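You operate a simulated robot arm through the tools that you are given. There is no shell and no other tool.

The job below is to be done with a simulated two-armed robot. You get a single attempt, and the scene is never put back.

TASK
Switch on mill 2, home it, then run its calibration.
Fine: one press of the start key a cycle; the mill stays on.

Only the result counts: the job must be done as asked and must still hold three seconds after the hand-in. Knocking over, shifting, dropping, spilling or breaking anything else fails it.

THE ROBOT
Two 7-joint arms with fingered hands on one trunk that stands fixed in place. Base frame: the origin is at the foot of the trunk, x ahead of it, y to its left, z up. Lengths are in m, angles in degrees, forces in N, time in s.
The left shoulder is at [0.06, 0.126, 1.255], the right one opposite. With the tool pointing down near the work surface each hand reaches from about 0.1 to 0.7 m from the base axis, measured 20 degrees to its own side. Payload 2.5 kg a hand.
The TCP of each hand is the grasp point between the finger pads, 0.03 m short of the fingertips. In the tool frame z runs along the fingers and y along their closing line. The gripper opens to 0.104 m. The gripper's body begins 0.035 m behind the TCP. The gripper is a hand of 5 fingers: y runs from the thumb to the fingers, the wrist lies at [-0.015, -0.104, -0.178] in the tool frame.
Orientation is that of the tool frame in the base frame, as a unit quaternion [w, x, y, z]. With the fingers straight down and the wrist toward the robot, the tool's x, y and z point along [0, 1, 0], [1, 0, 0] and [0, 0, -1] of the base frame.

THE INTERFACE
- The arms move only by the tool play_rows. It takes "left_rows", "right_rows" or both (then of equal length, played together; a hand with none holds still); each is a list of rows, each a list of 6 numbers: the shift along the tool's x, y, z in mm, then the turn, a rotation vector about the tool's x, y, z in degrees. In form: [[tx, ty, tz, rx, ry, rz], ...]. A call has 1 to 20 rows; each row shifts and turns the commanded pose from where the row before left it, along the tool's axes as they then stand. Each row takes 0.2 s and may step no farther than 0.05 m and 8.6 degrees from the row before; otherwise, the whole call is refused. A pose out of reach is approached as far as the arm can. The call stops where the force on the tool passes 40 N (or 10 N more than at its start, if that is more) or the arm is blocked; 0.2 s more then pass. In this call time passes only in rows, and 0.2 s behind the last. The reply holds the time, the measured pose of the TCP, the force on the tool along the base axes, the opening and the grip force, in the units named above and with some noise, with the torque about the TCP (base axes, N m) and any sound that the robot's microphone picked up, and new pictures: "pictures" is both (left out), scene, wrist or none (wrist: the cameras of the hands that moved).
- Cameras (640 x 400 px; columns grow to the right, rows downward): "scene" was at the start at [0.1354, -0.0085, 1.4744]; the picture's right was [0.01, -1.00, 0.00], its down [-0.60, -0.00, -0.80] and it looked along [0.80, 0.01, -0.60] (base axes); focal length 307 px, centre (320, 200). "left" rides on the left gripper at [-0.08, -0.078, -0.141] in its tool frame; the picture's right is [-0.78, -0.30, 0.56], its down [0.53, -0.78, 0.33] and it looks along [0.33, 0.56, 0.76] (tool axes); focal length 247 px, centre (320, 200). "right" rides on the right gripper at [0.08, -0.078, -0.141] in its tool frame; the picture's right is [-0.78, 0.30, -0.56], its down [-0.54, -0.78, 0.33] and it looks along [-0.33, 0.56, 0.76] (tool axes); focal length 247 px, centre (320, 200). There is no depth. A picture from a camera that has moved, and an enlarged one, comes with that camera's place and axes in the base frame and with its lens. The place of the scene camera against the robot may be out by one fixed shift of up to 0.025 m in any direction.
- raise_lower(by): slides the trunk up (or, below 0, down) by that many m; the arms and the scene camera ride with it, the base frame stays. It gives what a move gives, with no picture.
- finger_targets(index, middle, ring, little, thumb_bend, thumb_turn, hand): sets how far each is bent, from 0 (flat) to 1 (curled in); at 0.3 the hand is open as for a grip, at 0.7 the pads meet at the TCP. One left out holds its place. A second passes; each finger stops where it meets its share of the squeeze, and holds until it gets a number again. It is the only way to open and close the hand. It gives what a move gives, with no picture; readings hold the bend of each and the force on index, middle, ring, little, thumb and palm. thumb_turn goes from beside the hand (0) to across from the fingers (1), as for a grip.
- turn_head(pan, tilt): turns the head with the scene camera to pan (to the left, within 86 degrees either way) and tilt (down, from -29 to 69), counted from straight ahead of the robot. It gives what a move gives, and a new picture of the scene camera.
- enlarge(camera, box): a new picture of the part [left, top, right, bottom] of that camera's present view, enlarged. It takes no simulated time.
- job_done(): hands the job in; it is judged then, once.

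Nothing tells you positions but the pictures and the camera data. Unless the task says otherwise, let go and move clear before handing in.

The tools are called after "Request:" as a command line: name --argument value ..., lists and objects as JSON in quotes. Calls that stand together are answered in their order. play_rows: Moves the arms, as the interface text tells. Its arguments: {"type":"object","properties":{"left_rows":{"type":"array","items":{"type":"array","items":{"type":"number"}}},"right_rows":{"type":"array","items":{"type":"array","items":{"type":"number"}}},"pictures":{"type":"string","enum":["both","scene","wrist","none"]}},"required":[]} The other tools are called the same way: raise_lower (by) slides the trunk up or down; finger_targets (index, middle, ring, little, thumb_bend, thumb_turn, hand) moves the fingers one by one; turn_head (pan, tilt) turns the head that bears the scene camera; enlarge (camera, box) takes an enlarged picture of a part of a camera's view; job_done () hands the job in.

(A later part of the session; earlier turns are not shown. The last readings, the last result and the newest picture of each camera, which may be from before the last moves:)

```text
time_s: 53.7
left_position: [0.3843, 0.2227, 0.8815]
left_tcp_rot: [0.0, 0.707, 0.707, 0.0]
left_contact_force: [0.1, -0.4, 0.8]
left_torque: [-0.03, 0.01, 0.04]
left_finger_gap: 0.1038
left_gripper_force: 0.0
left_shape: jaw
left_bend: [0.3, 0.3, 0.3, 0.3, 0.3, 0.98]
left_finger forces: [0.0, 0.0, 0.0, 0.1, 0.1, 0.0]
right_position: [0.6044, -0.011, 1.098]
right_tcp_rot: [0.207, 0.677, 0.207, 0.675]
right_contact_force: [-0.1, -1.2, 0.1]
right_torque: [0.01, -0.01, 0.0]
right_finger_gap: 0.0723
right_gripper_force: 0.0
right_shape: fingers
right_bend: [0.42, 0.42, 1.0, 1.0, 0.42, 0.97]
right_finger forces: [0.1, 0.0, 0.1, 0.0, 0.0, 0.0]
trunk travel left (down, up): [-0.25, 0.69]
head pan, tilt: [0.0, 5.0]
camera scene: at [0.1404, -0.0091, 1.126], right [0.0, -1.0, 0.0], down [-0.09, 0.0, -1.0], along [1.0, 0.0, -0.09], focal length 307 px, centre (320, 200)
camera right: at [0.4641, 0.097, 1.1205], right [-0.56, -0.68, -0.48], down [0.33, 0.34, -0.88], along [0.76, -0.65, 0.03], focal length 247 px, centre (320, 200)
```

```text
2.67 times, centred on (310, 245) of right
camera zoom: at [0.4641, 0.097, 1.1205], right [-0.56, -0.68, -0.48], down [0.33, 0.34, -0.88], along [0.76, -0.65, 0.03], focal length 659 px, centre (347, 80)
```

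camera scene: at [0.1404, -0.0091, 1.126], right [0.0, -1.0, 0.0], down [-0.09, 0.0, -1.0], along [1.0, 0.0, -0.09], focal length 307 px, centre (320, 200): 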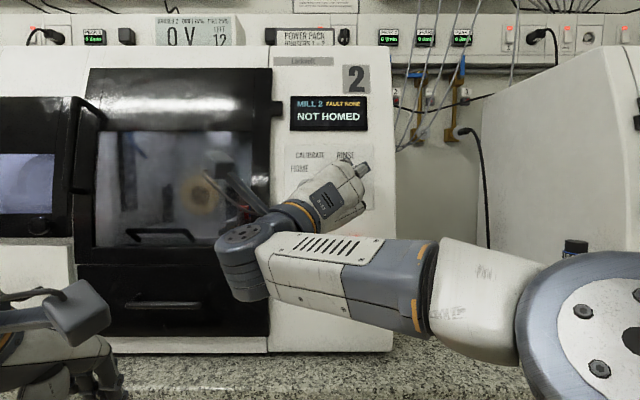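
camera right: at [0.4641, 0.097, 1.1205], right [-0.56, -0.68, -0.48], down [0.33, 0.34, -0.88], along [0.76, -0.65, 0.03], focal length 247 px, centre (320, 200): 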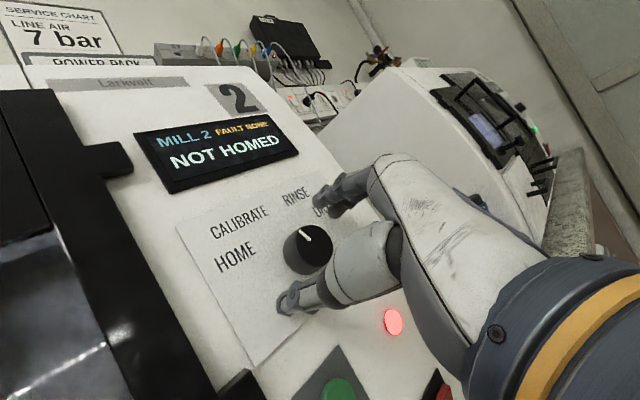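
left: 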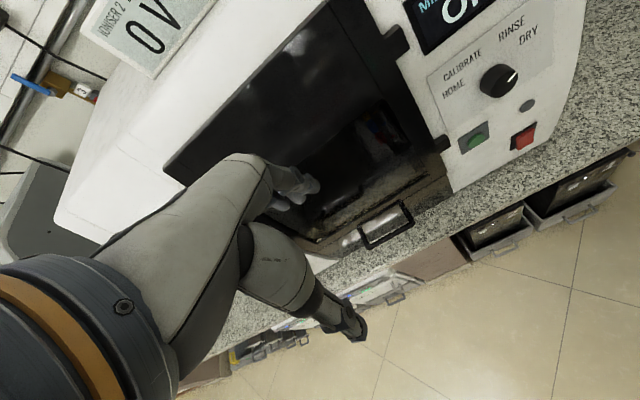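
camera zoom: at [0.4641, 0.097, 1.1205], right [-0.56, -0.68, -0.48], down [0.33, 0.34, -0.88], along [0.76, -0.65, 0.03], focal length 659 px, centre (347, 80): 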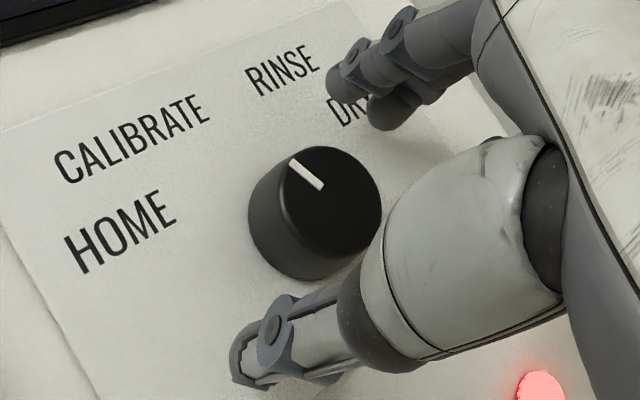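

The pointer is on CALIBRATE and undisturbed. I'll recentre by 2.5 mm, regrip and turn 40° further counter-clockwise to HOME.

Request:
play_rows --right_rows '[[-1.2, 1.8, 0.8, 0, 0, 0]]' --pictures "none"

Request:
finger_targets --hand "right" --index 0.66 --middle 0.66 --thumb_bend 0.66

Request:
play_rows --right_rows '[[0, 0, 0, 0, 0, -8], [0, 0, 0, 0, 0, -8], [0, 0, 0, 0, 0, -8], [0, 0, 0, 0, 0, -8], [0, 0, 0, 0, 0, -8]]' --pictures "both"

Request:
enlarge --camera "right" --box '[230, 170, 390, 320]'

```text
time_s: 54.1
left_position: [0.3845, 0.2224, 0.8817]
left_tcp_rot: [0.0, 0.707, 0.708, -0.001]
left_contact_force: [0.4, -0.2, 0.6]
left_torque: [0.01, 0.01, 0.03]
left_finger_gap: 0.1036
left_gripper_force: 0.0
left_shape: jaw
left_bend: [0.3, 0.3, 0.3, 0.3, 0.3, 0.98]
left_finger forces: [0.0, 0.1, 0.1, 0.1, 0.1, 0.1]
right_position: [0.6053, -0.0155, 1.0972]
right_tcp_rot: [0.206, 0.677, 0.207, 0.676]
right_contact_force: [-0.5, 0.8, -0.3]
right_torque: [-0.01, 0.02, -0.03]
right_finger_gap: 0.0721
right_gripper_force: 0.0
right_shape: fingers
right_bend: [0.42, 0.42, 1.0, 1.0, 0.42, 0.97]
right_finger forces: [0.0, 0.0, 0.1, 0.1, 0.0, 0.1]
trunk travel left (down, up): [-0.25, 0.69]
head pan, tilt: [0.0, 5.0]
```

```text
time_s: 55.1
left_position: [0.3851, 0.2223, 0.8827]
left_tcp_rot: [0.0, 0.707, 0.708, 0.001]
left_contact_force: [-0.1, -0.1, 0.5]
left_torque: [-0.02, -0.02, 0.0]
left_finger_gap: 0.1038
left_gripper_force: 0.1
left_shape: jaw
left_bend: [0.3, 0.3, 0.3, 0.3, 0.3, 0.98]
left_finger forces: [0.0, 0.0, 0.0, 0.0, 0.0, 0.0]
right_position: [0.6044, -0.0149, 1.0983]
right_tcp_rot: [0.207, 0.677, 0.206, 0.676]
right_contact_force: [2.1, -2.9, 2.1]
right_torque: [-0.03, -0.06, -0.08]
right_finger_gap: 0.029
right_gripper_force: 7.5
right_shape: fingers
right_bend: [0.59, 0.62, 1.0, 1.0, 0.59, 0.99]
right_finger forces: [4.8, 4.2, 0.0, 0.1, 6.0, 0.1]
trunk travel left (down, up): [-0.25, 0.69]
head pan, tilt: [0.0, 5.0]
```

```text
time_s: 56.3
left_position: [0.3841, 0.2219, 0.8818]
left_tcp_rot: [0.0, 0.707, 0.707, 0.0]
left_contact_force: [0.4, 1.1, 0.1]
left_torque: [0.0, 0.0, 0.01]
left_finger_gap: 0.104
left_gripper_force: 0.0
left_shape: jaw
left_bend: [0.3, 0.3, 0.3, 0.3, 0.3, 0.98]
left_finger forces: [0.0, 0.1, 0.0, 0.0, 0.0, 0.0]
right_position: [0.6058, -0.0156, 1.0985]
right_tcp_rot: [0.426, 0.565, 0.426, 0.564]
right_contact_force: [-7.0, -2.3, 1.0]
right_torque: [0.03, 0.13, 0.04]
right_finger_gap: 0.0293
right_gripper_force: 8.8
right_shape: fingers
right_bend: [0.59, 0.62, 1.0, 1.0, 0.6, 0.99]
right_finger forces: [4.7, 3.9, 0.0, 0.0, 8.8, 0.0]
trunk travel left (down, up): [-0.25, 0.69]
head pan, tilt: [0.0, 5.0]
camera scene: at [0.1398, -0.0093, 1.1261], right [0.0, -1.0, 0.0], down [-0.09, 0.0, -1.0], along [1.0, 0.0, -0.09], focal length 307 px, centre (320, 200)
camera right: at [0.4649, 0.0837, 1.045], right [-0.56, -0.83, 0.07], down [0.33, -0.3, -0.89], along [0.76, -0.47, 0.44], focal length 247 px, centre (320, 200)
```

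scene: 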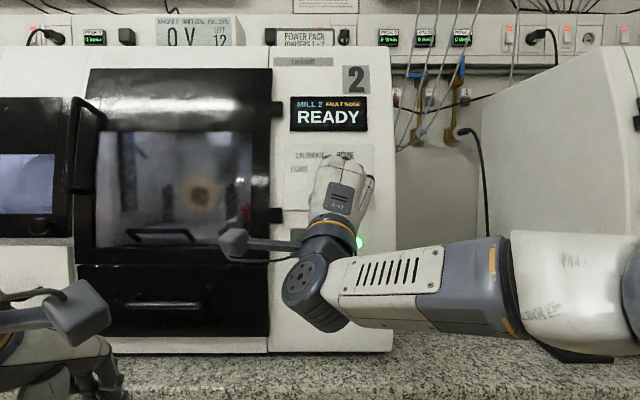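
right: 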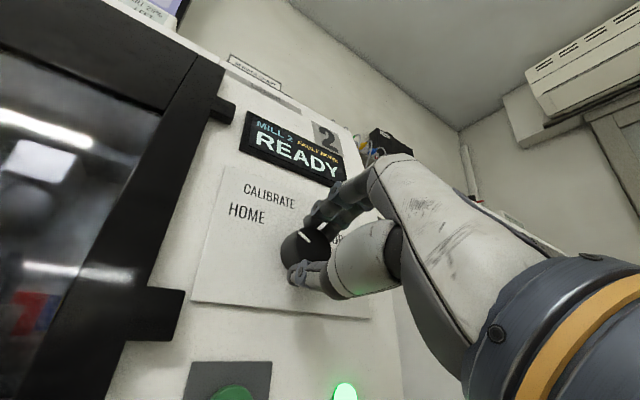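

```text
2.67 times, centred on (310, 245) of right
camera zoom: at [0.4649, 0.0837, 1.045], right [-0.56, -0.83, 0.07], down [0.33, -0.3, -0.89], along [0.76, -0.47, 0.44], focal length 659 px, centre (347, 80)
```

zoom: 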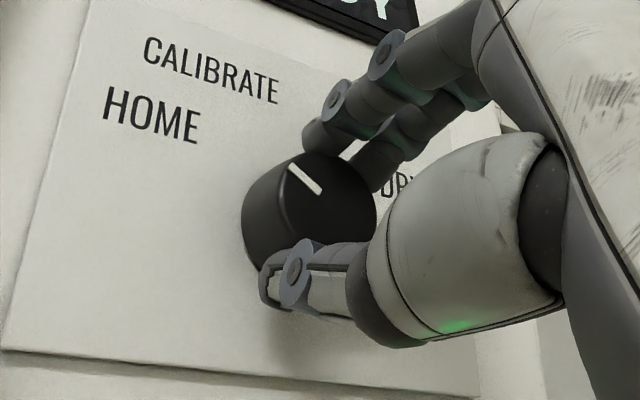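

The display reads READY again, so the knob should be on HOME. I'll release, draw straight back, and verify the pointer.

Request:
finger_targets --hand "right" --index 0.42 --middle 0.42 --thumb_bend 0.42

Request:
play_rows --right_rows '[[0, 0, -20, 0, 0, 0], [0, 0, -30, 0, 0, 0], [0, -20, -20, 0, 0, 0], [0, -30, 0, 0, 0, 0]]' --pictures "both"

Request:
enlarge --camera "right" --box '[180, 100, 400, 300]'

Request:
enlarge --camera "scene" --box '[270, 80, 400, 280]'

```text
time_s: 57.3
left_position: [0.3844, 0.2216, 0.8811]
left_tcp_rot: [0.0, 0.707, 0.707, 0.0]
left_contact_force: [0.0, 0.0, 0.2]
left_torque: [-0.01, -0.01, 0.01]
left_finger_gap: 0.1038
left_gripper_force: 0.0
left_shape: jaw
left_bend: [0.3, 0.3, 0.3, 0.3, 0.3, 0.98]
left_finger forces: [0.0, 0.1, 0.0, 0.0, 0.0, 0.0]
right_position: [0.6061, -0.0143, 1.0972]
right_tcp_rot: [0.427, 0.566, 0.425, 0.563]
right_contact_force: [-0.2, -0.4, -0.4]
right_torque: [0.01, -0.01, 0.02]
right_finger_gap: 0.0724
right_gripper_force: 0.0
right_shape: fingers
right_bend: [0.42, 0.42, 1.0, 1.0, 0.42, 0.97]
right_finger forces: [0.1, 0.1, 0.0, 0.0, 0.1, 0.0]
trunk travel left (down, up): [-0.25, 0.69]
head pan, tilt: [0.0, 5.0]
```

```text
time_s: 58.3
left_position: [0.3843, 0.2226, 0.8811]
left_tcp_rot: [-0.001, 0.707, 0.708, 0.0]
left_contact_force: [0.5, 0.1, -0.5]
left_torque: [0.04, -0.01, 0.01]
left_finger_gap: 0.1037
left_gripper_force: 0.1
left_shape: jaw
left_bend: [0.3, 0.3, 0.3, 0.3, 0.3, 0.98]
left_finger forces: [0.1, 0.1, 0.0, 0.0, 0.0, 0.0]
right_position: [0.5361, 0.0004, 1.0511]
right_tcp_rot: [0.427, 0.565, 0.426, 0.563]
right_contact_force: [0.2, 0.5, 0.1]
right_torque: [-0.01, 0.01, 0.02]
right_finger_gap: 0.0727
right_gripper_force: 0.0
right_shape: fingers
right_bend: [0.42, 0.42, 1.0, 1.0, 0.42, 0.97]
right_finger forces: [0.0, 0.0, 0.0, 0.0, 0.0, 0.1]
trunk travel left (down, up): [-0.25, 0.69]
head pan, tilt: [0.0, 5.0]
camera scene: at [0.1403, -0.0092, 1.126], right [0.0, -1.0, 0.0], down [-0.09, 0.0, -1.0], along [1.0, 0.0, -0.09], focal length 307 px, centre (320, 200)
camera right: at [0.3953, 0.0986, 0.9986], right [-0.56, -0.83, 0.07], down [0.33, -0.3, -0.89], along [0.76, -0.47, 0.44], focal length 247 px, centre (320, 200)
```

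scene: 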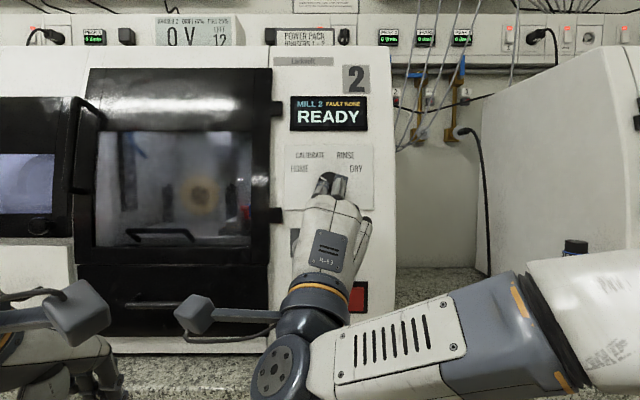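
right: 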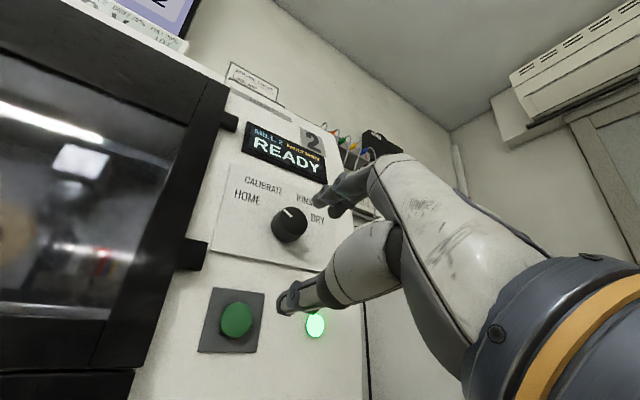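

```text
2.00 times, centred on (290, 200) of right
camera zoom: at [0.3953, 0.0986, 0.9986], right [-0.56, -0.83, 0.07], down [0.33, -0.3, -0.89], along [0.76, -0.47, 0.44], focal length 494 px, centre (380, 200)
```

zoom: 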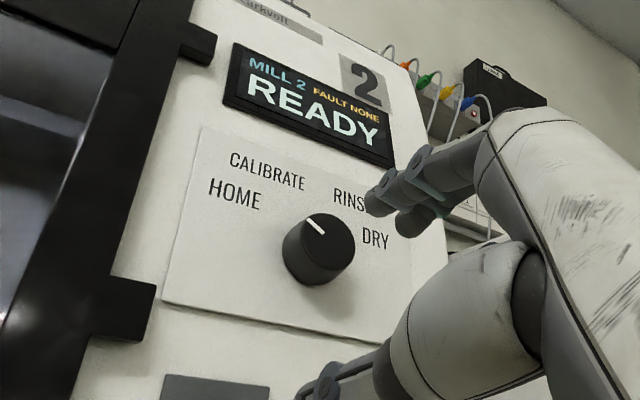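

```text
2.00 times, centred on (335, 180) of scene
camera zoom: at [0.1403, -0.0092, 1.126], right [0.0, -1.0, 0.0], down [-0.09, 0.0, -1.0], along [1.0, 0.0, -0.09], focal length 613 px, centre (290, 240)
```

zoom: 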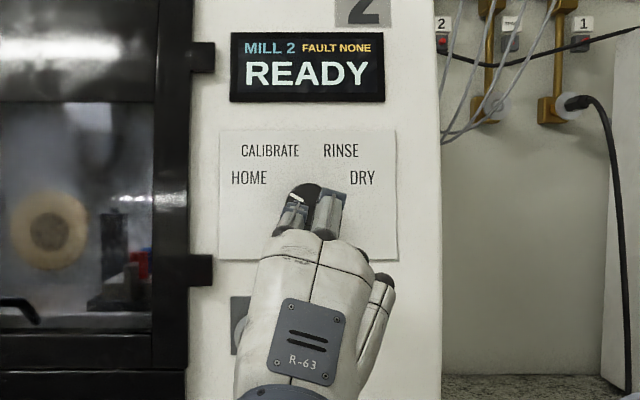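

The pointer is at about -62°, i.e. on HOME, and the mill is READY. Now I'll shape the right hand as a single pointing index (finger along the tool axis) for the green start key and look at the tip.

Request:
finger_targets --hand "right" --index 0.3 --middle 1 --ring 1 --little 1 --thumb_bend 1 --thumb_turn 1

Request:
play_rows --right_rows '[[0, -10, 0, 0, 0, 0], [0, -10, 0, 0, 0, 0]]' --pictures "both"

Request:
enlarge --camera "right" --box '[200, 120, 400, 360]'

Request:
enlarge --camera "scene" --box '[270, 120, 400, 320]'

```text
time_s: 59.3
left_position: [0.3842, 0.2212, 0.8814]
left_tcp_rot: [0.001, 0.707, 0.707, 0.001]
left_contact_force: [0.1, -0.6, -0.1]
left_torque: [-0.01, -0.04, 0.0]
left_finger_gap: 0.1037
left_gripper_force: 0.0
left_shape: jaw
left_bend: [0.3, 0.3, 0.3, 0.3, 0.3, 0.98]
left_finger forces: [0.0, 0.0, 0.0, 0.0, 0.0, 0.0]
right_position: [0.5361, 0.0006, 1.0509]
right_tcp_rot: [0.426, 0.565, 0.427, 0.564]
right_contact_force: [-0.1, 0.4, -0.4]
right_torque: [-0.02, 0.0, 0.01]
right_finger_gap: 0.0265
right_gripper_force: 0.1
right_shape: fingers
right_bend: [0.29, 1.0, 1.0, 1.0, 0.98, 1.0]
right_finger forces: [0.0, 0.0, 0.0, 0.1, 0.1, 0.0]
trunk travel left (down, up): [-0.25, 0.69]
head pan, tilt: [0.0, 5.0]
```

```text
time_s: 59.9
left_position: [0.3848, 0.2215, 0.8819]
left_tcp_rot: [0.001, 0.707, 0.707, 0.0]
left_contact_force: [0.0, 0.9, 0.1]
left_torque: [0.0, -0.01, 0.0]
left_finger_gap: 0.1038
left_gripper_force: 0.0
left_shape: jaw
left_bend: [0.3, 0.3, 0.3, 0.3, 0.3, 0.98]
left_finger forces: [0.1, 0.1, 0.0, 0.0, 0.0, 0.0]
right_position: [0.5362, 0.003, 1.0311]
right_tcp_rot: [0.427, 0.565, 0.426, 0.563]
right_contact_force: [-0.6, 0.9, 0.6]
right_torque: [-0.02, 0.01, -0.04]
right_finger_gap: 0.0266
right_gripper_force: 0.1
right_shape: fingers
right_bend: [0.29, 1.0, 1.0, 1.0, 0.98, 1.0]
right_finger forces: [0.1, 0.0, 0.1, 0.0, 0.0, 0.0]
trunk travel left (down, up): [-0.25, 0.69]
head pan, tilt: [0.0, 5.0]
camera scene: at [0.1404, -0.0091, 1.126], right [0.0, -1.0, 0.0], down [-0.09, 0.0, -1.0], along [1.0, 0.0, -0.09], focal length 307 px, centre (320, 200)
camera right: at [0.396, 0.1021, 0.9782], right [-0.56, -0.83, 0.07], down [0.33, -0.3, -0.89], along [0.76, -0.48, 0.44], focal length 247 px, centre (320, 200)
```

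scene: 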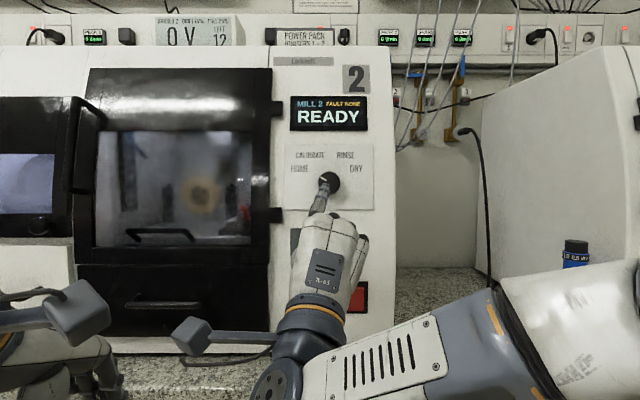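
right: 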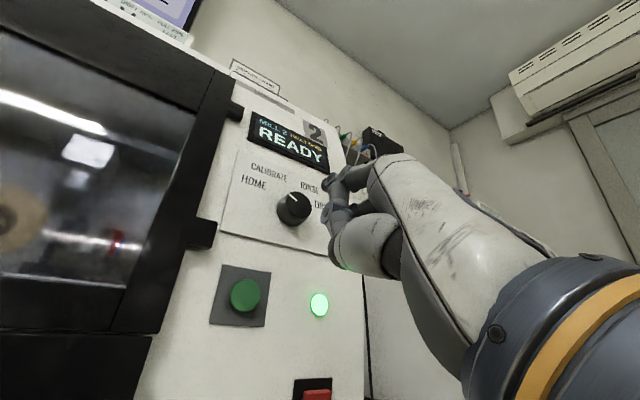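

```text
1.67 times, centred on (300, 240) of right
camera zoom: at [0.396, 0.1021, 0.9782], right [-0.56, -0.83, 0.07], down [0.33, -0.3, -0.89], along [0.76, -0.48, 0.44], focal length 412 px, centre (353, 133)
```

zoom: 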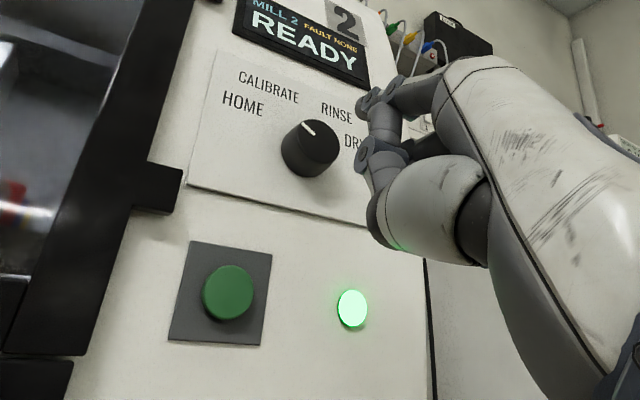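

```text
2.00 times, centred on (335, 220) of scene
camera zoom: at [0.1404, -0.0091, 1.126], right [0.0, -1.0, 0.0], down [-0.09, 0.0, -1.0], along [1.0, 0.0, -0.09], focal length 613 px, centre (290, 160)
```

zoom: 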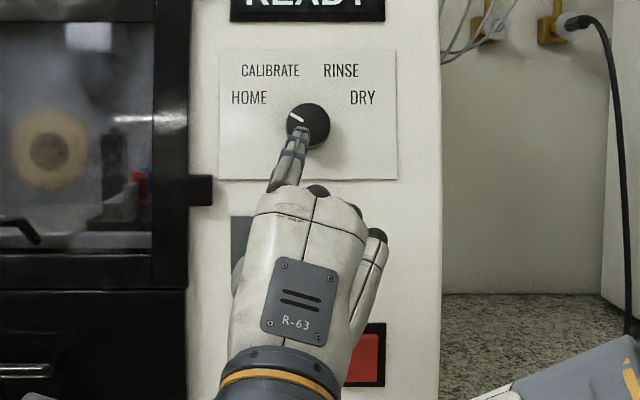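

The knob clearly points at HOME. The index tip sits about (0.011, 0.064, 0.023) in the tool frame; I'll lower the hand so that the tip is level with the green key at about (y 0.0255, z 1.000), still ~7 cm away in x.

Request:
play_rows --right_rows '[[0.7, -33.3, 0, 0, 0, 0], [0.7, -33.3, 0, 0, 0, 0], [0.7, -33.3, 0, 0, 0, 0]]' --pictures "both"

Request:
enlarge --camera "scene" --box '[270, 170, 400, 320]'

```text
time_s: 60.7
left_position: [0.3847, 0.221, 0.8824]
left_tcp_rot: [0.0, 0.707, 0.707, 0.0]
left_contact_force: [-0.5, 0.5, 0.0]
left_torque: [0.01, 0.02, -0.01]
left_finger_gap: 0.1037
left_gripper_force: 0.1
left_shape: jaw
left_bend: [0.3, 0.3, 0.3, 0.3, 0.3, 0.98]
left_finger forces: [0.0, 0.0, 0.0, 0.0, 0.0, 0.0]
right_position: [0.5365, 0.0368, 0.9356]
right_tcp_rot: [0.426, 0.565, 0.425, 0.564]
right_contact_force: [-0.4, -0.8, -0.1]
right_torque: [0.0, 0.01, -0.01]
right_finger_gap: 0.0264
right_gripper_force: 0.1
right_shape: fingers
right_bend: [0.29, 1.0, 1.0, 1.0, 0.98, 1.0]
right_finger forces: [0.0, 0.0, 0.1, 0.0, 0.0, 0.0]
trunk travel left (down, up): [-0.25, 0.69]
head pan, tilt: [0.0, 5.0]
camera scene: at [0.1404, -0.0092, 1.126], right [0.0, -1.0, 0.0], down [-0.09, 0.0, -1.0], along [1.0, 0.0, -0.09], focal length 307 px, centre (320, 200)
camera right: at [0.3952, 0.1346, 0.8832], right [-0.56, -0.83, 0.07], down [0.33, -0.3, -0.89], along [0.76, -0.48, 0.44], focal length 247 px, centre (320, 200)
```

scene: 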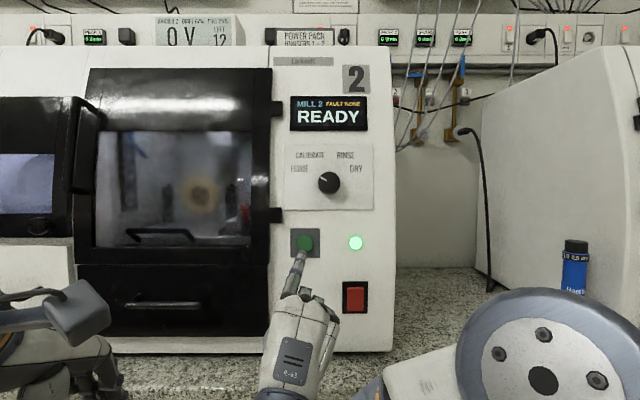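
right: 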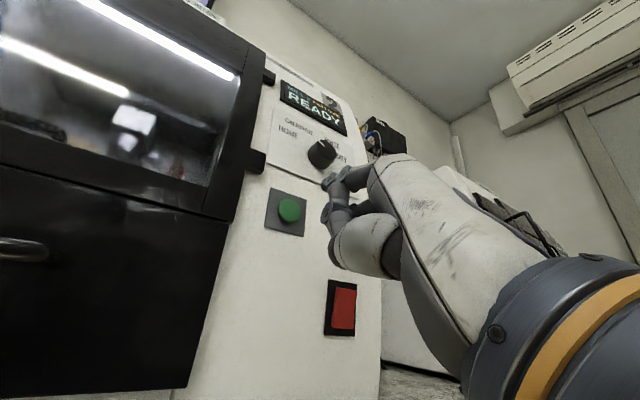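

```text
2.67 times, centred on (335, 245) of scene
camera zoom: at [0.1404, -0.0092, 1.126], right [0.0, -1.0, 0.0], down [-0.09, 0.0, -1.0], along [1.0, 0.0, -0.09], focal length 818 px, centre (280, 80)
```

zoom: 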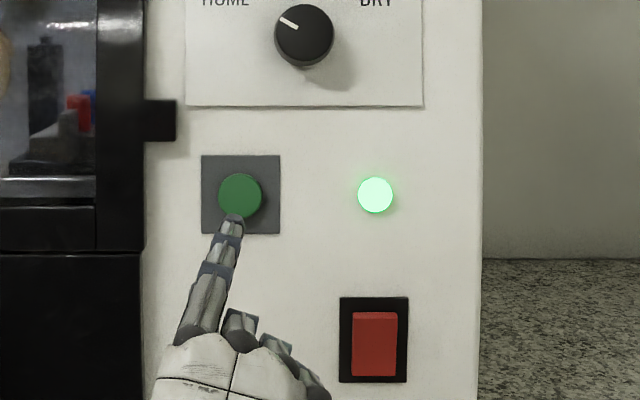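

The tip is lined up within ~2 mm of the green key's centre. I'll approach 58 mm straight ahead, stopping ~15 mm short, and recheck.

Request:
play_rows --right_rows '[[0, -2, 20, 0, 0, 0], [0, 0, 20, 0, 0, 0], [0, 0, 18, 0, 0, 0]]' --pictures "wrist"

Request:
enlarge --camera "scene" --box '[270, 190, 370, 300]'

Request:
enlarge --camera "right" --box '[260, 130, 380, 250]'

```text
time_s: 61.5
left_position: [0.384, 0.2221, 0.8816]
left_tcp_rot: [0.0, 0.707, 0.707, 0.0]
left_contact_force: [-0.4, -0.2, 0.7]
left_torque: [-0.01, 0.01, 0.01]
left_finger_gap: 0.1035
left_gripper_force: 0.2
left_shape: jaw
left_bend: [0.3, 0.3, 0.3, 0.3, 0.3, 0.98]
left_finger forces: [0.0, 0.0, 0.0, 0.0, 0.0, 0.0]
right_position: [0.5948, 0.0361, 0.9335]
right_tcp_rot: [0.426, 0.565, 0.426, 0.563]
right_contact_force: [0.0, -0.9, -0.4]
right_torque: [0.01, -0.05, 0.01]
right_finger_gap: 0.0265
right_gripper_force: 0.0
right_shape: fingers
right_bend: [0.29, 1.0, 1.0, 1.0, 0.98, 1.0]
right_finger forces: [0.0, 0.1, 0.1, 0.0, 0.0, 0.0]
trunk travel left (down, up): [-0.25, 0.69]
head pan, tilt: [0.0, 5.0]
camera right: at [0.4536, 0.1343, 0.8809], right [-0.56, -0.83, 0.07], down [0.33, -0.3, -0.89], along [0.76, -0.47, 0.44], focal length 247 px, centre (320, 200)
```

right: 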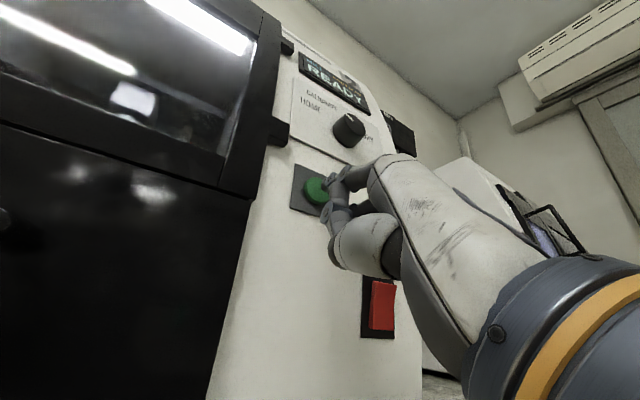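

```text
3.64 times, centred on (320, 245) of scene
camera zoom: at [0.1404, -0.0091, 1.126], right [0.0, -1.0, 0.0], down [-0.09, 0.0, -1.0], along [1.0, 0.0, -0.09], focal length 1115 px, centre (320, 36)
```

zoom: 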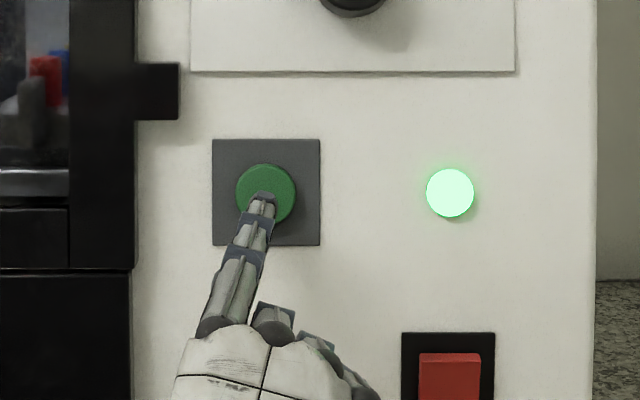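

```text
3.33 times, centred on (320, 190) of right
camera zoom: at [0.4536, 0.1343, 0.8809], right [-0.56, -0.83, 0.07], down [0.33, -0.3, -0.89], along [0.76, -0.47, 0.44], focal length 823 px, centre (320, 233)
```

zoom: 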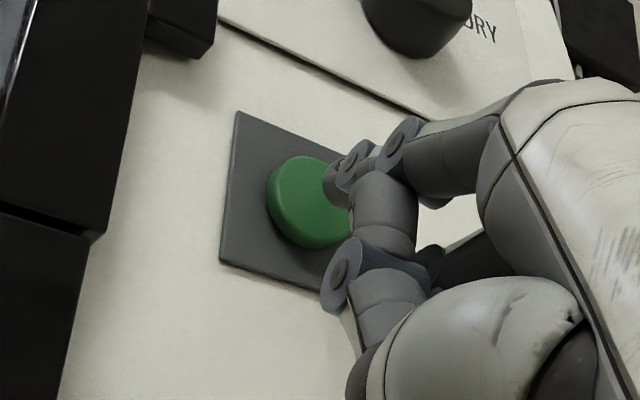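

The finger is on the key's centre line, but the folded thumb joint sits almost as far forward as the fingertip. I'll back off 30 mm, tilt the hand 24° so the index clearly leads, and realign.

Request:
play_rows --right_rows '[[0, 0, -30, 0, 0, 0], [0, 0, 0, 8, 0, 0], [0, 0, 0, 8, 0, 0], [0, 0, 0, 8, 0, 0], [1.7, 7, -16.3, 0, 0, 0]]' --pictures "wrist"

Request:
enlarge --camera "scene" --box '[270, 190, 370, 300]'

Request:
enlarge --camera "right" --box '[240, 110, 380, 250]'

```text
time_s: 62.7
left_position: [0.3851, 0.2215, 0.8815]
left_tcp_rot: [0.0, 0.707, 0.707, 0.0]
left_contact_force: [0.7, 0.0, 1.4]
left_torque: [0.01, 0.01, 0.0]
left_finger_gap: 0.1037
left_gripper_force: 0.0
left_shape: jaw
left_bend: [0.3, 0.3, 0.3, 0.3, 0.3, 0.98]
left_finger forces: [0.0, 0.0, 0.1, 0.0, 0.1, 0.0]
right_position: [0.5496, 0.0328, 0.946]
right_tcp_rot: [0.299, 0.642, 0.535, 0.462]
right_contact_force: [-0.5, 0.3, 1.0]
right_torque: [-0.01, -0.02, 0.01]
right_finger_gap: 0.0264
right_gripper_force: 0.0
right_shape: fingers
right_bend: [0.29, 1.0, 1.0, 1.0, 0.98, 1.0]
right_finger forces: [0.1, 0.0, 0.1, 0.0, 0.1, 0.0]
trunk travel left (down, up): [-0.25, 0.69]
head pan, tilt: [0.0, 5.0]
camera right: at [0.3905, 0.1136, 0.9557], right [-0.39, -0.88, 0.27], down [-0.02, -0.28, -0.96], along [0.92, -0.38, 0.1], focal length 247 px, centre (320, 200)
```

right: 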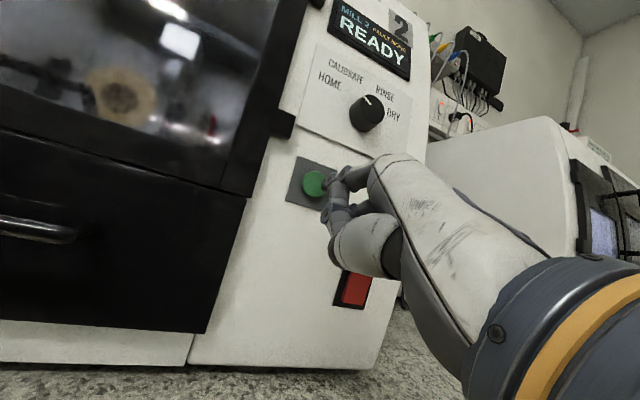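

```text
3.64 times, centred on (320, 245) of scene
camera zoom: at [0.1405, -0.0091, 1.1259], right [0.0, -1.0, 0.0], down [-0.09, 0.0, -1.0], along [1.0, 0.0, -0.09], focal length 1115 px, centre (320, 36)
```

zoom: 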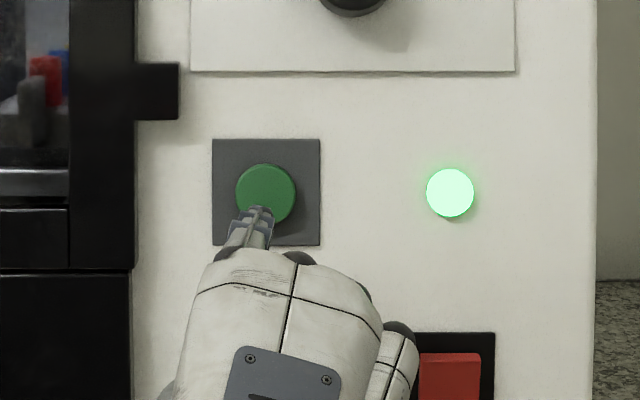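

```text
2.86 times, centred on (310, 180) of right
camera zoom: at [0.3905, 0.1136, 0.9557], right [-0.39, -0.88, 0.27], down [-0.02, -0.28, -0.96], along [0.92, -0.38, 0.1], focal length 706 px, centre (349, 257)
```

zoom: 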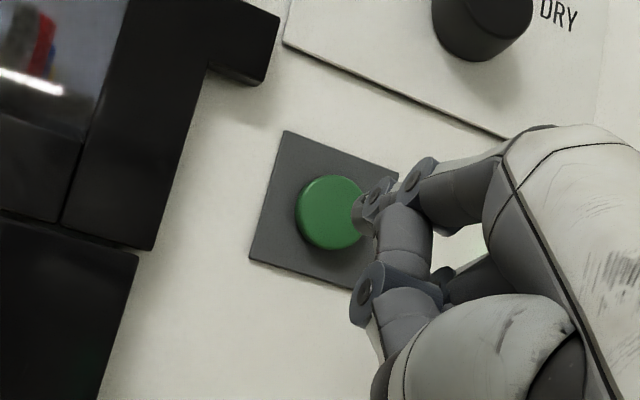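

The index now leads clearly and is aligned. I'll close to about 12 mm from the key.

Request:
play_rows --right_rows '[[0.6, 6.9, 10.6, 0, 0, 0], [0, 5.1, 11.4, 0, 0, 0]]' --pictures "none"

Request:
enlarge --camera "scene" --box '[270, 190, 370, 300]'

Request:
enlarge --camera "right" --box '[240, 110, 380, 250]'

```text
time_s: 63.3
left_position: [0.3848, 0.222, 0.8814]
left_tcp_rot: [0.0, 0.707, 0.707, 0.0]
left_contact_force: [-0.2, 0.1, -0.2]
left_torque: [0.02, 0.02, -0.02]
left_finger_gap: 0.1038
left_gripper_force: 0.1
left_shape: jaw
left_bend: [0.3, 0.3, 0.3, 0.3, 0.3, 0.98]
left_finger forces: [0.1, 0.0, 0.0, 0.0, 0.0, 0.0]
right_position: [0.5765, 0.0331, 0.948]
right_tcp_rot: [0.299, 0.641, 0.534, 0.463]
right_contact_force: [-0.2, 0.9, -0.4]
right_torque: [0.0, 0.01, 0.02]
right_finger_gap: 0.0263
right_gripper_force: 0.1
right_shape: fingers
right_bend: [0.29, 1.0, 1.0, 1.0, 0.98, 1.0]
right_finger forces: [0.0, 0.0, 0.1, 0.0, 0.0, 0.0]
trunk travel left (down, up): [-0.25, 0.69]
head pan, tilt: [0.0, 5.0]
```

```text
3.64 times, centred on (320, 245) of scene
camera zoom: at [0.1404, -0.0091, 1.126], right [0.0, -1.0, 0.0], down [-0.09, 0.0, -1.0], along [1.0, 0.0, -0.09], focal length 1115 px, centre (320, 36)
```

zoom: 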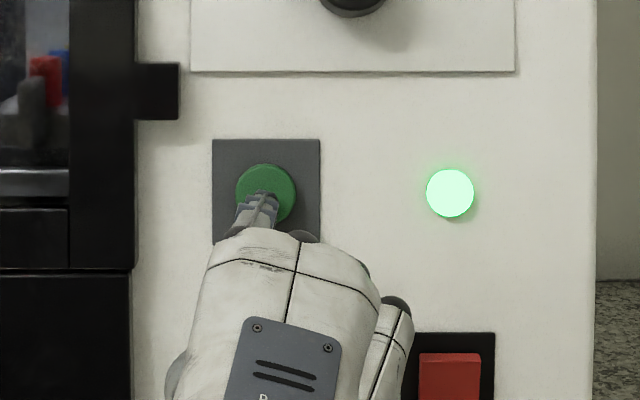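

```text
2.86 times, centred on (310, 180) of right
camera zoom: at [0.4169, 0.1131, 0.9559], right [-0.39, -0.88, 0.27], down [-0.01, -0.28, -0.96], along [0.92, -0.38, 0.1], focal length 706 px, centre (349, 257)
```

zoom: 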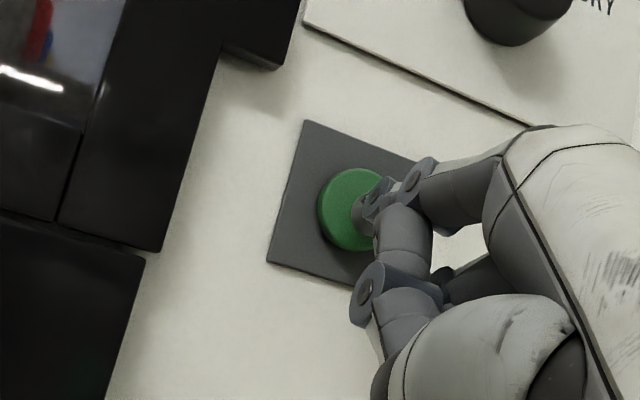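

The tip is in front of the key's centre, about a centimetre off. Now the press, in small steps.

Request:
play_rows --right_rows '[[0, 1.2, 2.7, 0, 0, 0], [0, 1.2, 2.7, 0, 0, 0], [0, 1.2, 2.7, 0, 0, 0]]' --pictures "scene"

```text
time_s: 64.1
left_position: [0.3845, 0.2228, 0.8816]
left_tcp_rot: [0.0, 0.708, 0.707, 0.0]
left_contact_force: [0.2, -0.2, 0.6]
left_torque: [-0.01, 0.0, 0.0]
left_finger_gap: 0.1037
left_gripper_force: 0.0
left_shape: jaw
left_bend: [0.3, 0.3, 0.3, 0.3, 0.3, 0.98]
left_finger forces: [0.0, 0.0, 0.0, 0.0, 0.1, 0.0]
right_position: [0.5857, 0.0332, 0.9465]
right_tcp_rot: [0.299, 0.641, 0.534, 0.463]
right_contact_force: [-4.5, -0.6, -1.5]
right_torque: [0.07, -0.2, -0.07]
right_finger_gap: 0.0264
right_gripper_force: 1.5
right_shape: fingers
right_bend: [0.29, 1.0, 1.0, 1.0, 0.98, 1.0]
right_finger forces: [4.2, 0.0, 0.0, 0.0, 0.1, 0.0]
trunk travel left (down, up): [-0.25, 0.69]
head pan, tilt: [0.0, 5.0]
heard: click
camera scene: at [0.1401, -0.0092, 1.126], right [0.0, -1.0, 0.0], down [-0.09, 0.0, -1.0], along [1.0, 0.0, -0.09], focal length 307 px, centre (320, 200)
```

scene: 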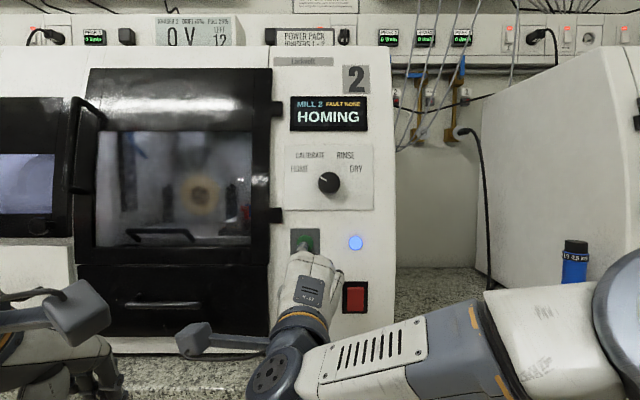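

A click was heard and the display shows HOMING. I'll withdraw straight back at once and wait for the homing cycle to end.

Request:
play_rows --right_rows '[[0, -8.1, -18.3, 0, 0, 0], [0, -8.1, -18.3, 0, 0, 0]]' --pictures "scene"

```text
time_s: 64.7
left_position: [0.3851, 0.2233, 0.8816]
left_tcp_rot: [0.0, 0.707, 0.707, 0.0]
left_contact_force: [-0.4, 0.1, -0.3]
left_torque: [0.03, 0.0, 0.01]
left_finger_gap: 0.1036
left_gripper_force: 0.0
left_shape: jaw
left_bend: [0.3, 0.3, 0.3, 0.3, 0.3, 0.98]
left_finger forces: [0.0, 0.0, 0.0, 0.0, 0.1, 0.0]
right_position: [0.5443, 0.0315, 0.948]
right_tcp_rot: [0.3, 0.641, 0.534, 0.463]
right_contact_force: [0.0, -1.0, -0.3]
right_torque: [-0.02, 0.01, -0.01]
right_finger_gap: 0.0264
right_gripper_force: 0.1
right_shape: fingers
right_bend: [0.29, 1.0, 1.0, 1.0, 0.98, 1.0]
right_finger forces: [0.0, 0.0, 0.1, 0.1, 0.2, 0.0]
trunk travel left (down, up): [-0.25, 0.69]
head pan, tilt: [0.0, 5.0]
camera scene: at [0.1405, -0.0091, 1.126], right [0.0, -1.0, 0.0], down [-0.09, 0.0, -1.0], along [1.0, 0.0, -0.09], focal length 307 px, centre (320, 200)
```

scene: 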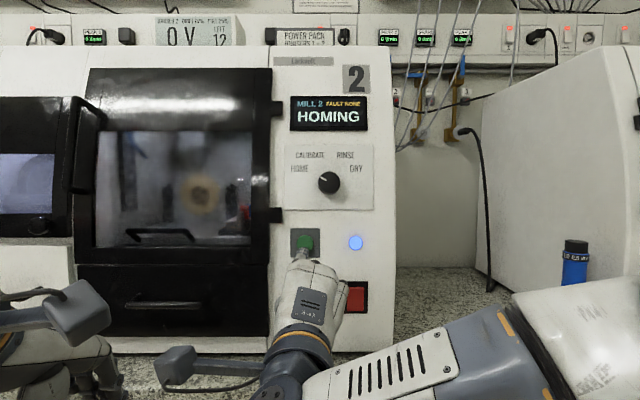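

Homing is running. While it works I'll move clear, level the hand again and bring it up in front of the knob at a safe distance, without touching anything.

Request:
play_rows --right_rows '[[0, -8, -18, 0, 0, 0], [0, 0, 0, -8, 0, 0], [0, 0, 0, -8, 0, 0], [0, 0, 0, -8, 0, 0], [-0.5, 39, 0, 0, 0, 0], [-0.5, 39, 0, 0, 0, 0], [-0.5, 39, 0, 0, 0, 0], [-0.5, 39, 0, 0, 0, 0]]' --pictures "none"

Request:
finger_targets --hand "right" --index 0.42 --middle 0.42 --ring 1 --little 1 --thumb_bend 0.42 --thumb_turn 0.98

Request:
play_rows --right_rows '[[0, 0, 0, 0, 0, 0], [0, 0, 0, 0, 0, 0], [0, 0, 0, 0, 0, 0], [0, 0, 0, 0, 0, 0], [0, 0, 0, 0, 0, 0]]' --pictures "both"

```text
time_s: 66.5
left_position: [0.3855, 0.2217, 0.8812]
left_tcp_rot: [0.001, 0.707, 0.707, 0.001]
left_contact_force: [0.3, -0.2, -0.2]
left_torque: [0.0, -0.02, 0.03]
left_finger_gap: 0.1034
left_gripper_force: 0.2
left_shape: jaw
left_bend: [0.3, 0.3, 0.3, 0.3, 0.3, 0.98]
left_finger forces: [0.1, 0.0, 0.0, 0.0, 0.0, 0.0]
right_position: [0.5237, -0.0098, 1.0974]
right_tcp_rot: [0.425, 0.565, 0.427, 0.564]
right_contact_force: [-0.6, -0.4, -0.2]
right_torque: [0.0, 0.01, 0.0]
right_finger_gap: 0.0266
right_gripper_force: 0.1
right_shape: fingers
right_bend: [0.29, 1.0, 1.0, 1.0, 0.98, 1.0]
right_finger forces: [0.0, 0.1, 0.1, 0.0, 0.1, 0.0]
trunk travel left (down, up): [-0.25, 0.69]
head pan, tilt: [0.0, 5.0]
```

```text
time_s: 67.5
left_position: [0.3857, 0.2215, 0.8815]
left_tcp_rot: [0.0, 0.707, 0.707, 0.001]
left_contact_force: [-0.4, 0.0, 0.2]
left_torque: [-0.01, -0.02, 0.0]
left_finger_gap: 0.1039
left_gripper_force: 0.1
left_shape: jaw
left_bend: [0.3, 0.3, 0.3, 0.3, 0.3, 0.98]
left_finger forces: [0.1, 0.1, 0.0, 0.1, 0.0, 0.0]
right_position: [0.523, -0.0118, 1.097]
right_tcp_rot: [0.425, 0.565, 0.426, 0.564]
right_contact_force: [-0.6, 0.2, 0.1]
right_torque: [-0.02, 0.03, 0.01]
right_finger_gap: 0.0727
right_gripper_force: 0.0
right_shape: fingers
right_bend: [0.42, 0.42, 1.0, 1.0, 0.42, 0.97]
right_finger forces: [0.0, 0.0, 0.1, 0.1, 0.0, 0.0]
trunk travel left (down, up): [-0.25, 0.69]
head pan, tilt: [0.0, 5.0]
```

```text
time_s: 68.7
left_position: [0.3854, 0.2215, 0.8822]
left_tcp_rot: [0.0, 0.707, 0.707, 0.0]
left_contact_force: [0.4, 0.0, -0.2]
left_torque: [-0.02, 0.01, -0.01]
left_finger_gap: 0.1037
left_gripper_force: 0.1
left_shape: jaw
left_bend: [0.3, 0.3, 0.3, 0.3, 0.3, 0.98]
left_finger forces: [0.0, 0.0, 0.0, 0.0, 0.0, 0.1]
right_position: [0.5245, -0.0101, 1.0969]
right_tcp_rot: [0.426, 0.565, 0.426, 0.563]
right_contact_force: [-0.7, -0.8, 0.8]
right_torque: [-0.02, 0.03, -0.01]
right_finger_gap: 0.0724
right_gripper_force: 0.0
right_shape: fingers
right_bend: [0.42, 0.42, 1.0, 1.0, 0.42, 0.97]
right_finger forces: [0.0, 0.1, 0.1, 0.1, 0.0, 0.0]
trunk travel left (down, up): [-0.25, 0.69]
head pan, tilt: [0.0, 5.0]
camera scene: at [0.1404, -0.0091, 1.126], right [0.0, -1.0, 0.0], down [-0.09, 0.0, -1.0], along [1.0, 0.0, -0.09], focal length 307 px, centre (320, 200)
camera right: at [0.3834, 0.0879, 1.0444], right [-0.56, -0.83, 0.07], down [0.33, -0.3, -0.89], along [0.76, -0.47, 0.44], focal length 247 px, centre (320, 200)
```

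scene: 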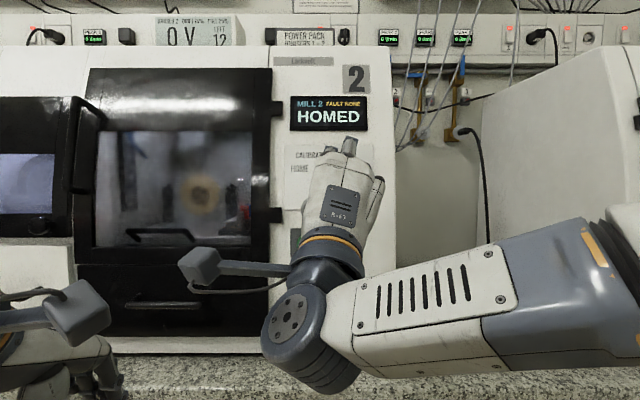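
right: 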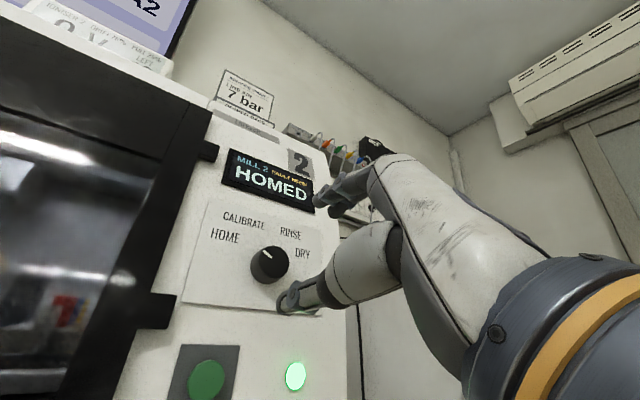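

The display reads HOMED with a green lamp. Now I'll move forward to straddle the knob again, at hand roll about +16°.

Request:
play_rows --right_rows '[[-2.5, 0.8, 25, 0, 0, 0], [0, 0, 25, 0, 0, 0], [0, 0, 15, 0, 0, 0], [0, 0, 10, 0, 0, 0], [0, 0, 6, 0, 0, 0]]' --pictures "wrist"

Request:
enlarge --camera "right" --box '[230, 170, 390, 320]'

```text
time_s: 69.9
left_position: [0.3857, 0.221, 0.8817]
left_tcp_rot: [-0.001, 0.707, 0.707, 0.0]
left_contact_force: [1.1, -0.8, 0.2]
left_torque: [-0.01, 0.0, 0.02]
left_finger_gap: 0.1035
left_gripper_force: 0.0
left_shape: jaw
left_bend: [0.3, 0.3, 0.3, 0.3, 0.3, 0.98]
left_finger forces: [0.0, 0.0, 0.0, 0.0, 0.0, 0.0]
right_position: [0.6051, -0.0143, 1.0988]
right_tcp_rot: [0.426, 0.566, 0.426, 0.564]
right_contact_force: [-0.2, 0.0, -0.2]
right_torque: [0.01, 0.01, -0.02]
right_finger_gap: 0.0728
right_gripper_force: 0.1
right_shape: fingers
right_bend: [0.42, 0.42, 1.0, 1.0, 0.42, 0.97]
right_finger forces: [0.0, 0.1, 0.1, 0.0, 0.1, 0.0]
trunk travel left (down, up): [-0.25, 0.69]
head pan, tilt: [0.0, 5.0]
camera right: at [0.4653, 0.0842, 1.0456], right [-0.56, -0.83, 0.07], down [0.33, -0.3, -0.89], along [0.76, -0.47, 0.44], focal length 247 px, centre (320, 200)
```

right: 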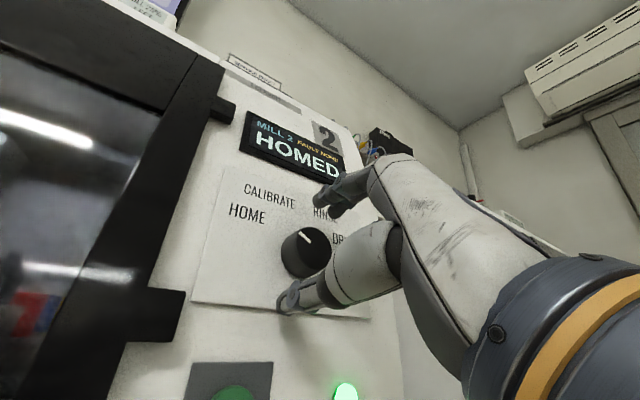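

```text
2.67 times, centred on (310, 245) of right
camera zoom: at [0.4653, 0.0842, 1.0456], right [-0.56, -0.83, 0.07], down [0.33, -0.3, -0.89], along [0.76, -0.47, 0.44], focal length 659 px, centre (347, 80)
```

zoom: 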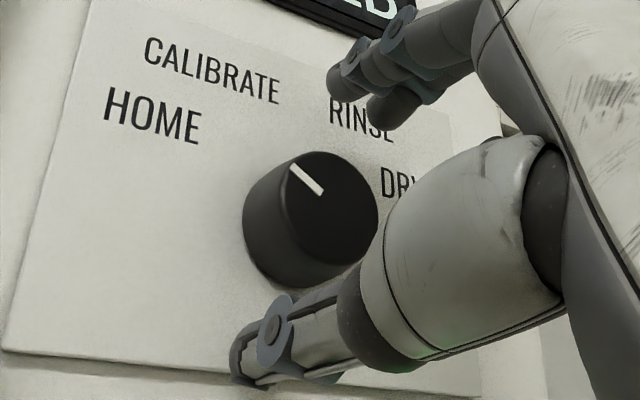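

The knob is centred between the fingers. I'll grip it and turn 40° clockwise to CALIBRATE.

Request:
finger_targets --hand "right" --index 0.66 --middle 0.66 --thumb_bend 0.66

Request:
play_rows --right_rows '[[0, 0, 0, 0, 0, 8], [0, 0, 0, 0, 0, 8], [0, 0, 0, 0, 0, 8], [0, 0, 0, 0, 0, 8], [0, 0, 0, 0, 0, 8]]' --pictures "both"

Request:
enlarge --camera "right" --box '[190, 100, 390, 320]'

```text
time_s: 70.9
left_position: [0.3843, 0.2216, 0.8809]
left_tcp_rot: [0.0, 0.707, 0.707, 0.0]
left_contact_force: [0.1, 1.0, 0.4]
left_torque: [0.02, 0.0, 0.0]
left_finger_gap: 0.1034
left_gripper_force: 0.0
left_shape: jaw
left_bend: [0.3, 0.3, 0.3, 0.3, 0.3, 0.98]
left_finger forces: [0.0, 0.1, 0.1, 0.1, 0.1, 0.0]
right_position: [0.6063, -0.0152, 1.0978]
right_tcp_rot: [0.426, 0.565, 0.426, 0.563]
right_contact_force: [1.4, -0.5, 1.6]
right_torque: [-0.02, 0.02, 0.03]
right_finger_gap: 0.0294
right_gripper_force: 7.2
right_shape: fingers
right_bend: [0.6, 0.62, 1.0, 1.0, 0.59, 0.99]
right_finger forces: [4.4, 3.8, 0.0, 0.0, 6.3, 0.0]
trunk travel left (down, up): [-0.25, 0.69]
head pan, tilt: [0.0, 5.0]
```

```text
time_s: 72.1
left_position: [0.384, 0.221, 0.8817]
left_tcp_rot: [0.0, 0.707, 0.707, 0.0]
left_contact_force: [-0.1, 0.2, -0.2]
left_torque: [0.07, 0.01, 0.04]
left_finger_gap: 0.1036
left_gripper_force: 0.0
left_shape: jaw
left_bend: [0.3, 0.3, 0.3, 0.3, 0.3, 0.98]
left_finger forces: [0.0, 0.1, 0.0, 0.0, 0.0, 0.0]
right_position: [0.6068, -0.0163, 1.0988]
right_tcp_rot: [0.206, 0.676, 0.205, 0.677]
right_contact_force: [-0.6, -1.6, 4.8]
right_torque: [-0.03, -0.15, -0.15]
right_finger_gap: 0.0295
right_gripper_force: 7.4
right_shape: fingers
right_bend: [0.6, 0.62, 1.0, 1.0, 0.59, 0.99]
right_finger forces: [4.9, 4.5, 0.1, 0.0, 5.3, 0.1]
trunk travel left (down, up): [-0.25, 0.69]
head pan, tilt: [0.0, 5.0]
camera scene: at [0.14, -0.0093, 1.1261], right [0.0, -1.0, 0.0], down [-0.09, 0.0, -1.0], along [1.0, 0.0, -0.09], focal length 307 px, centre (320, 200)
camera right: at [0.4655, 0.0936, 1.1209], right [-0.56, -0.68, -0.48], down [0.33, 0.35, -0.88], along [0.76, -0.65, 0.03], focal length 247 px, centre (320, 200)
```

scene: 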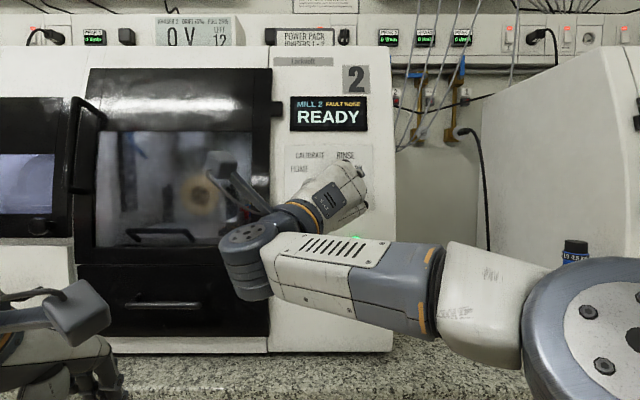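
right: 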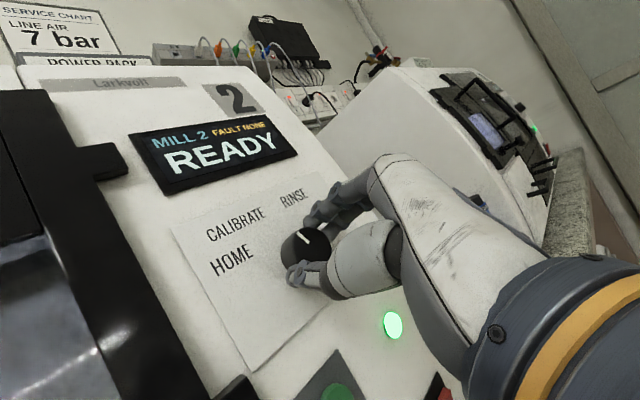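

```text
1.82 times, centred on (290, 210) of right
camera zoom: at [0.4655, 0.0936, 1.1209], right [-0.56, -0.68, -0.48], down [0.33, 0.35, -0.88], along [0.76, -0.65, 0.03], focal length 449 px, centre (374, 182)
```

zoom: 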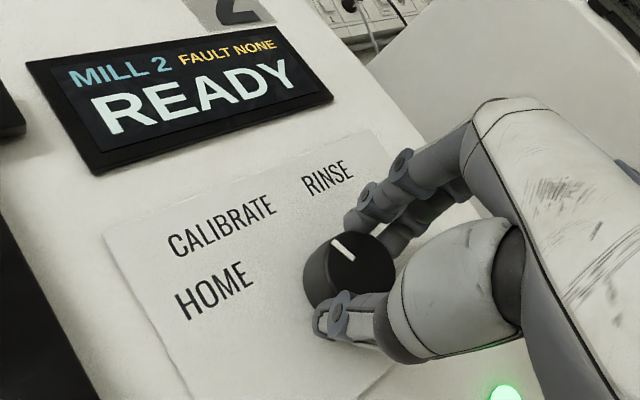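

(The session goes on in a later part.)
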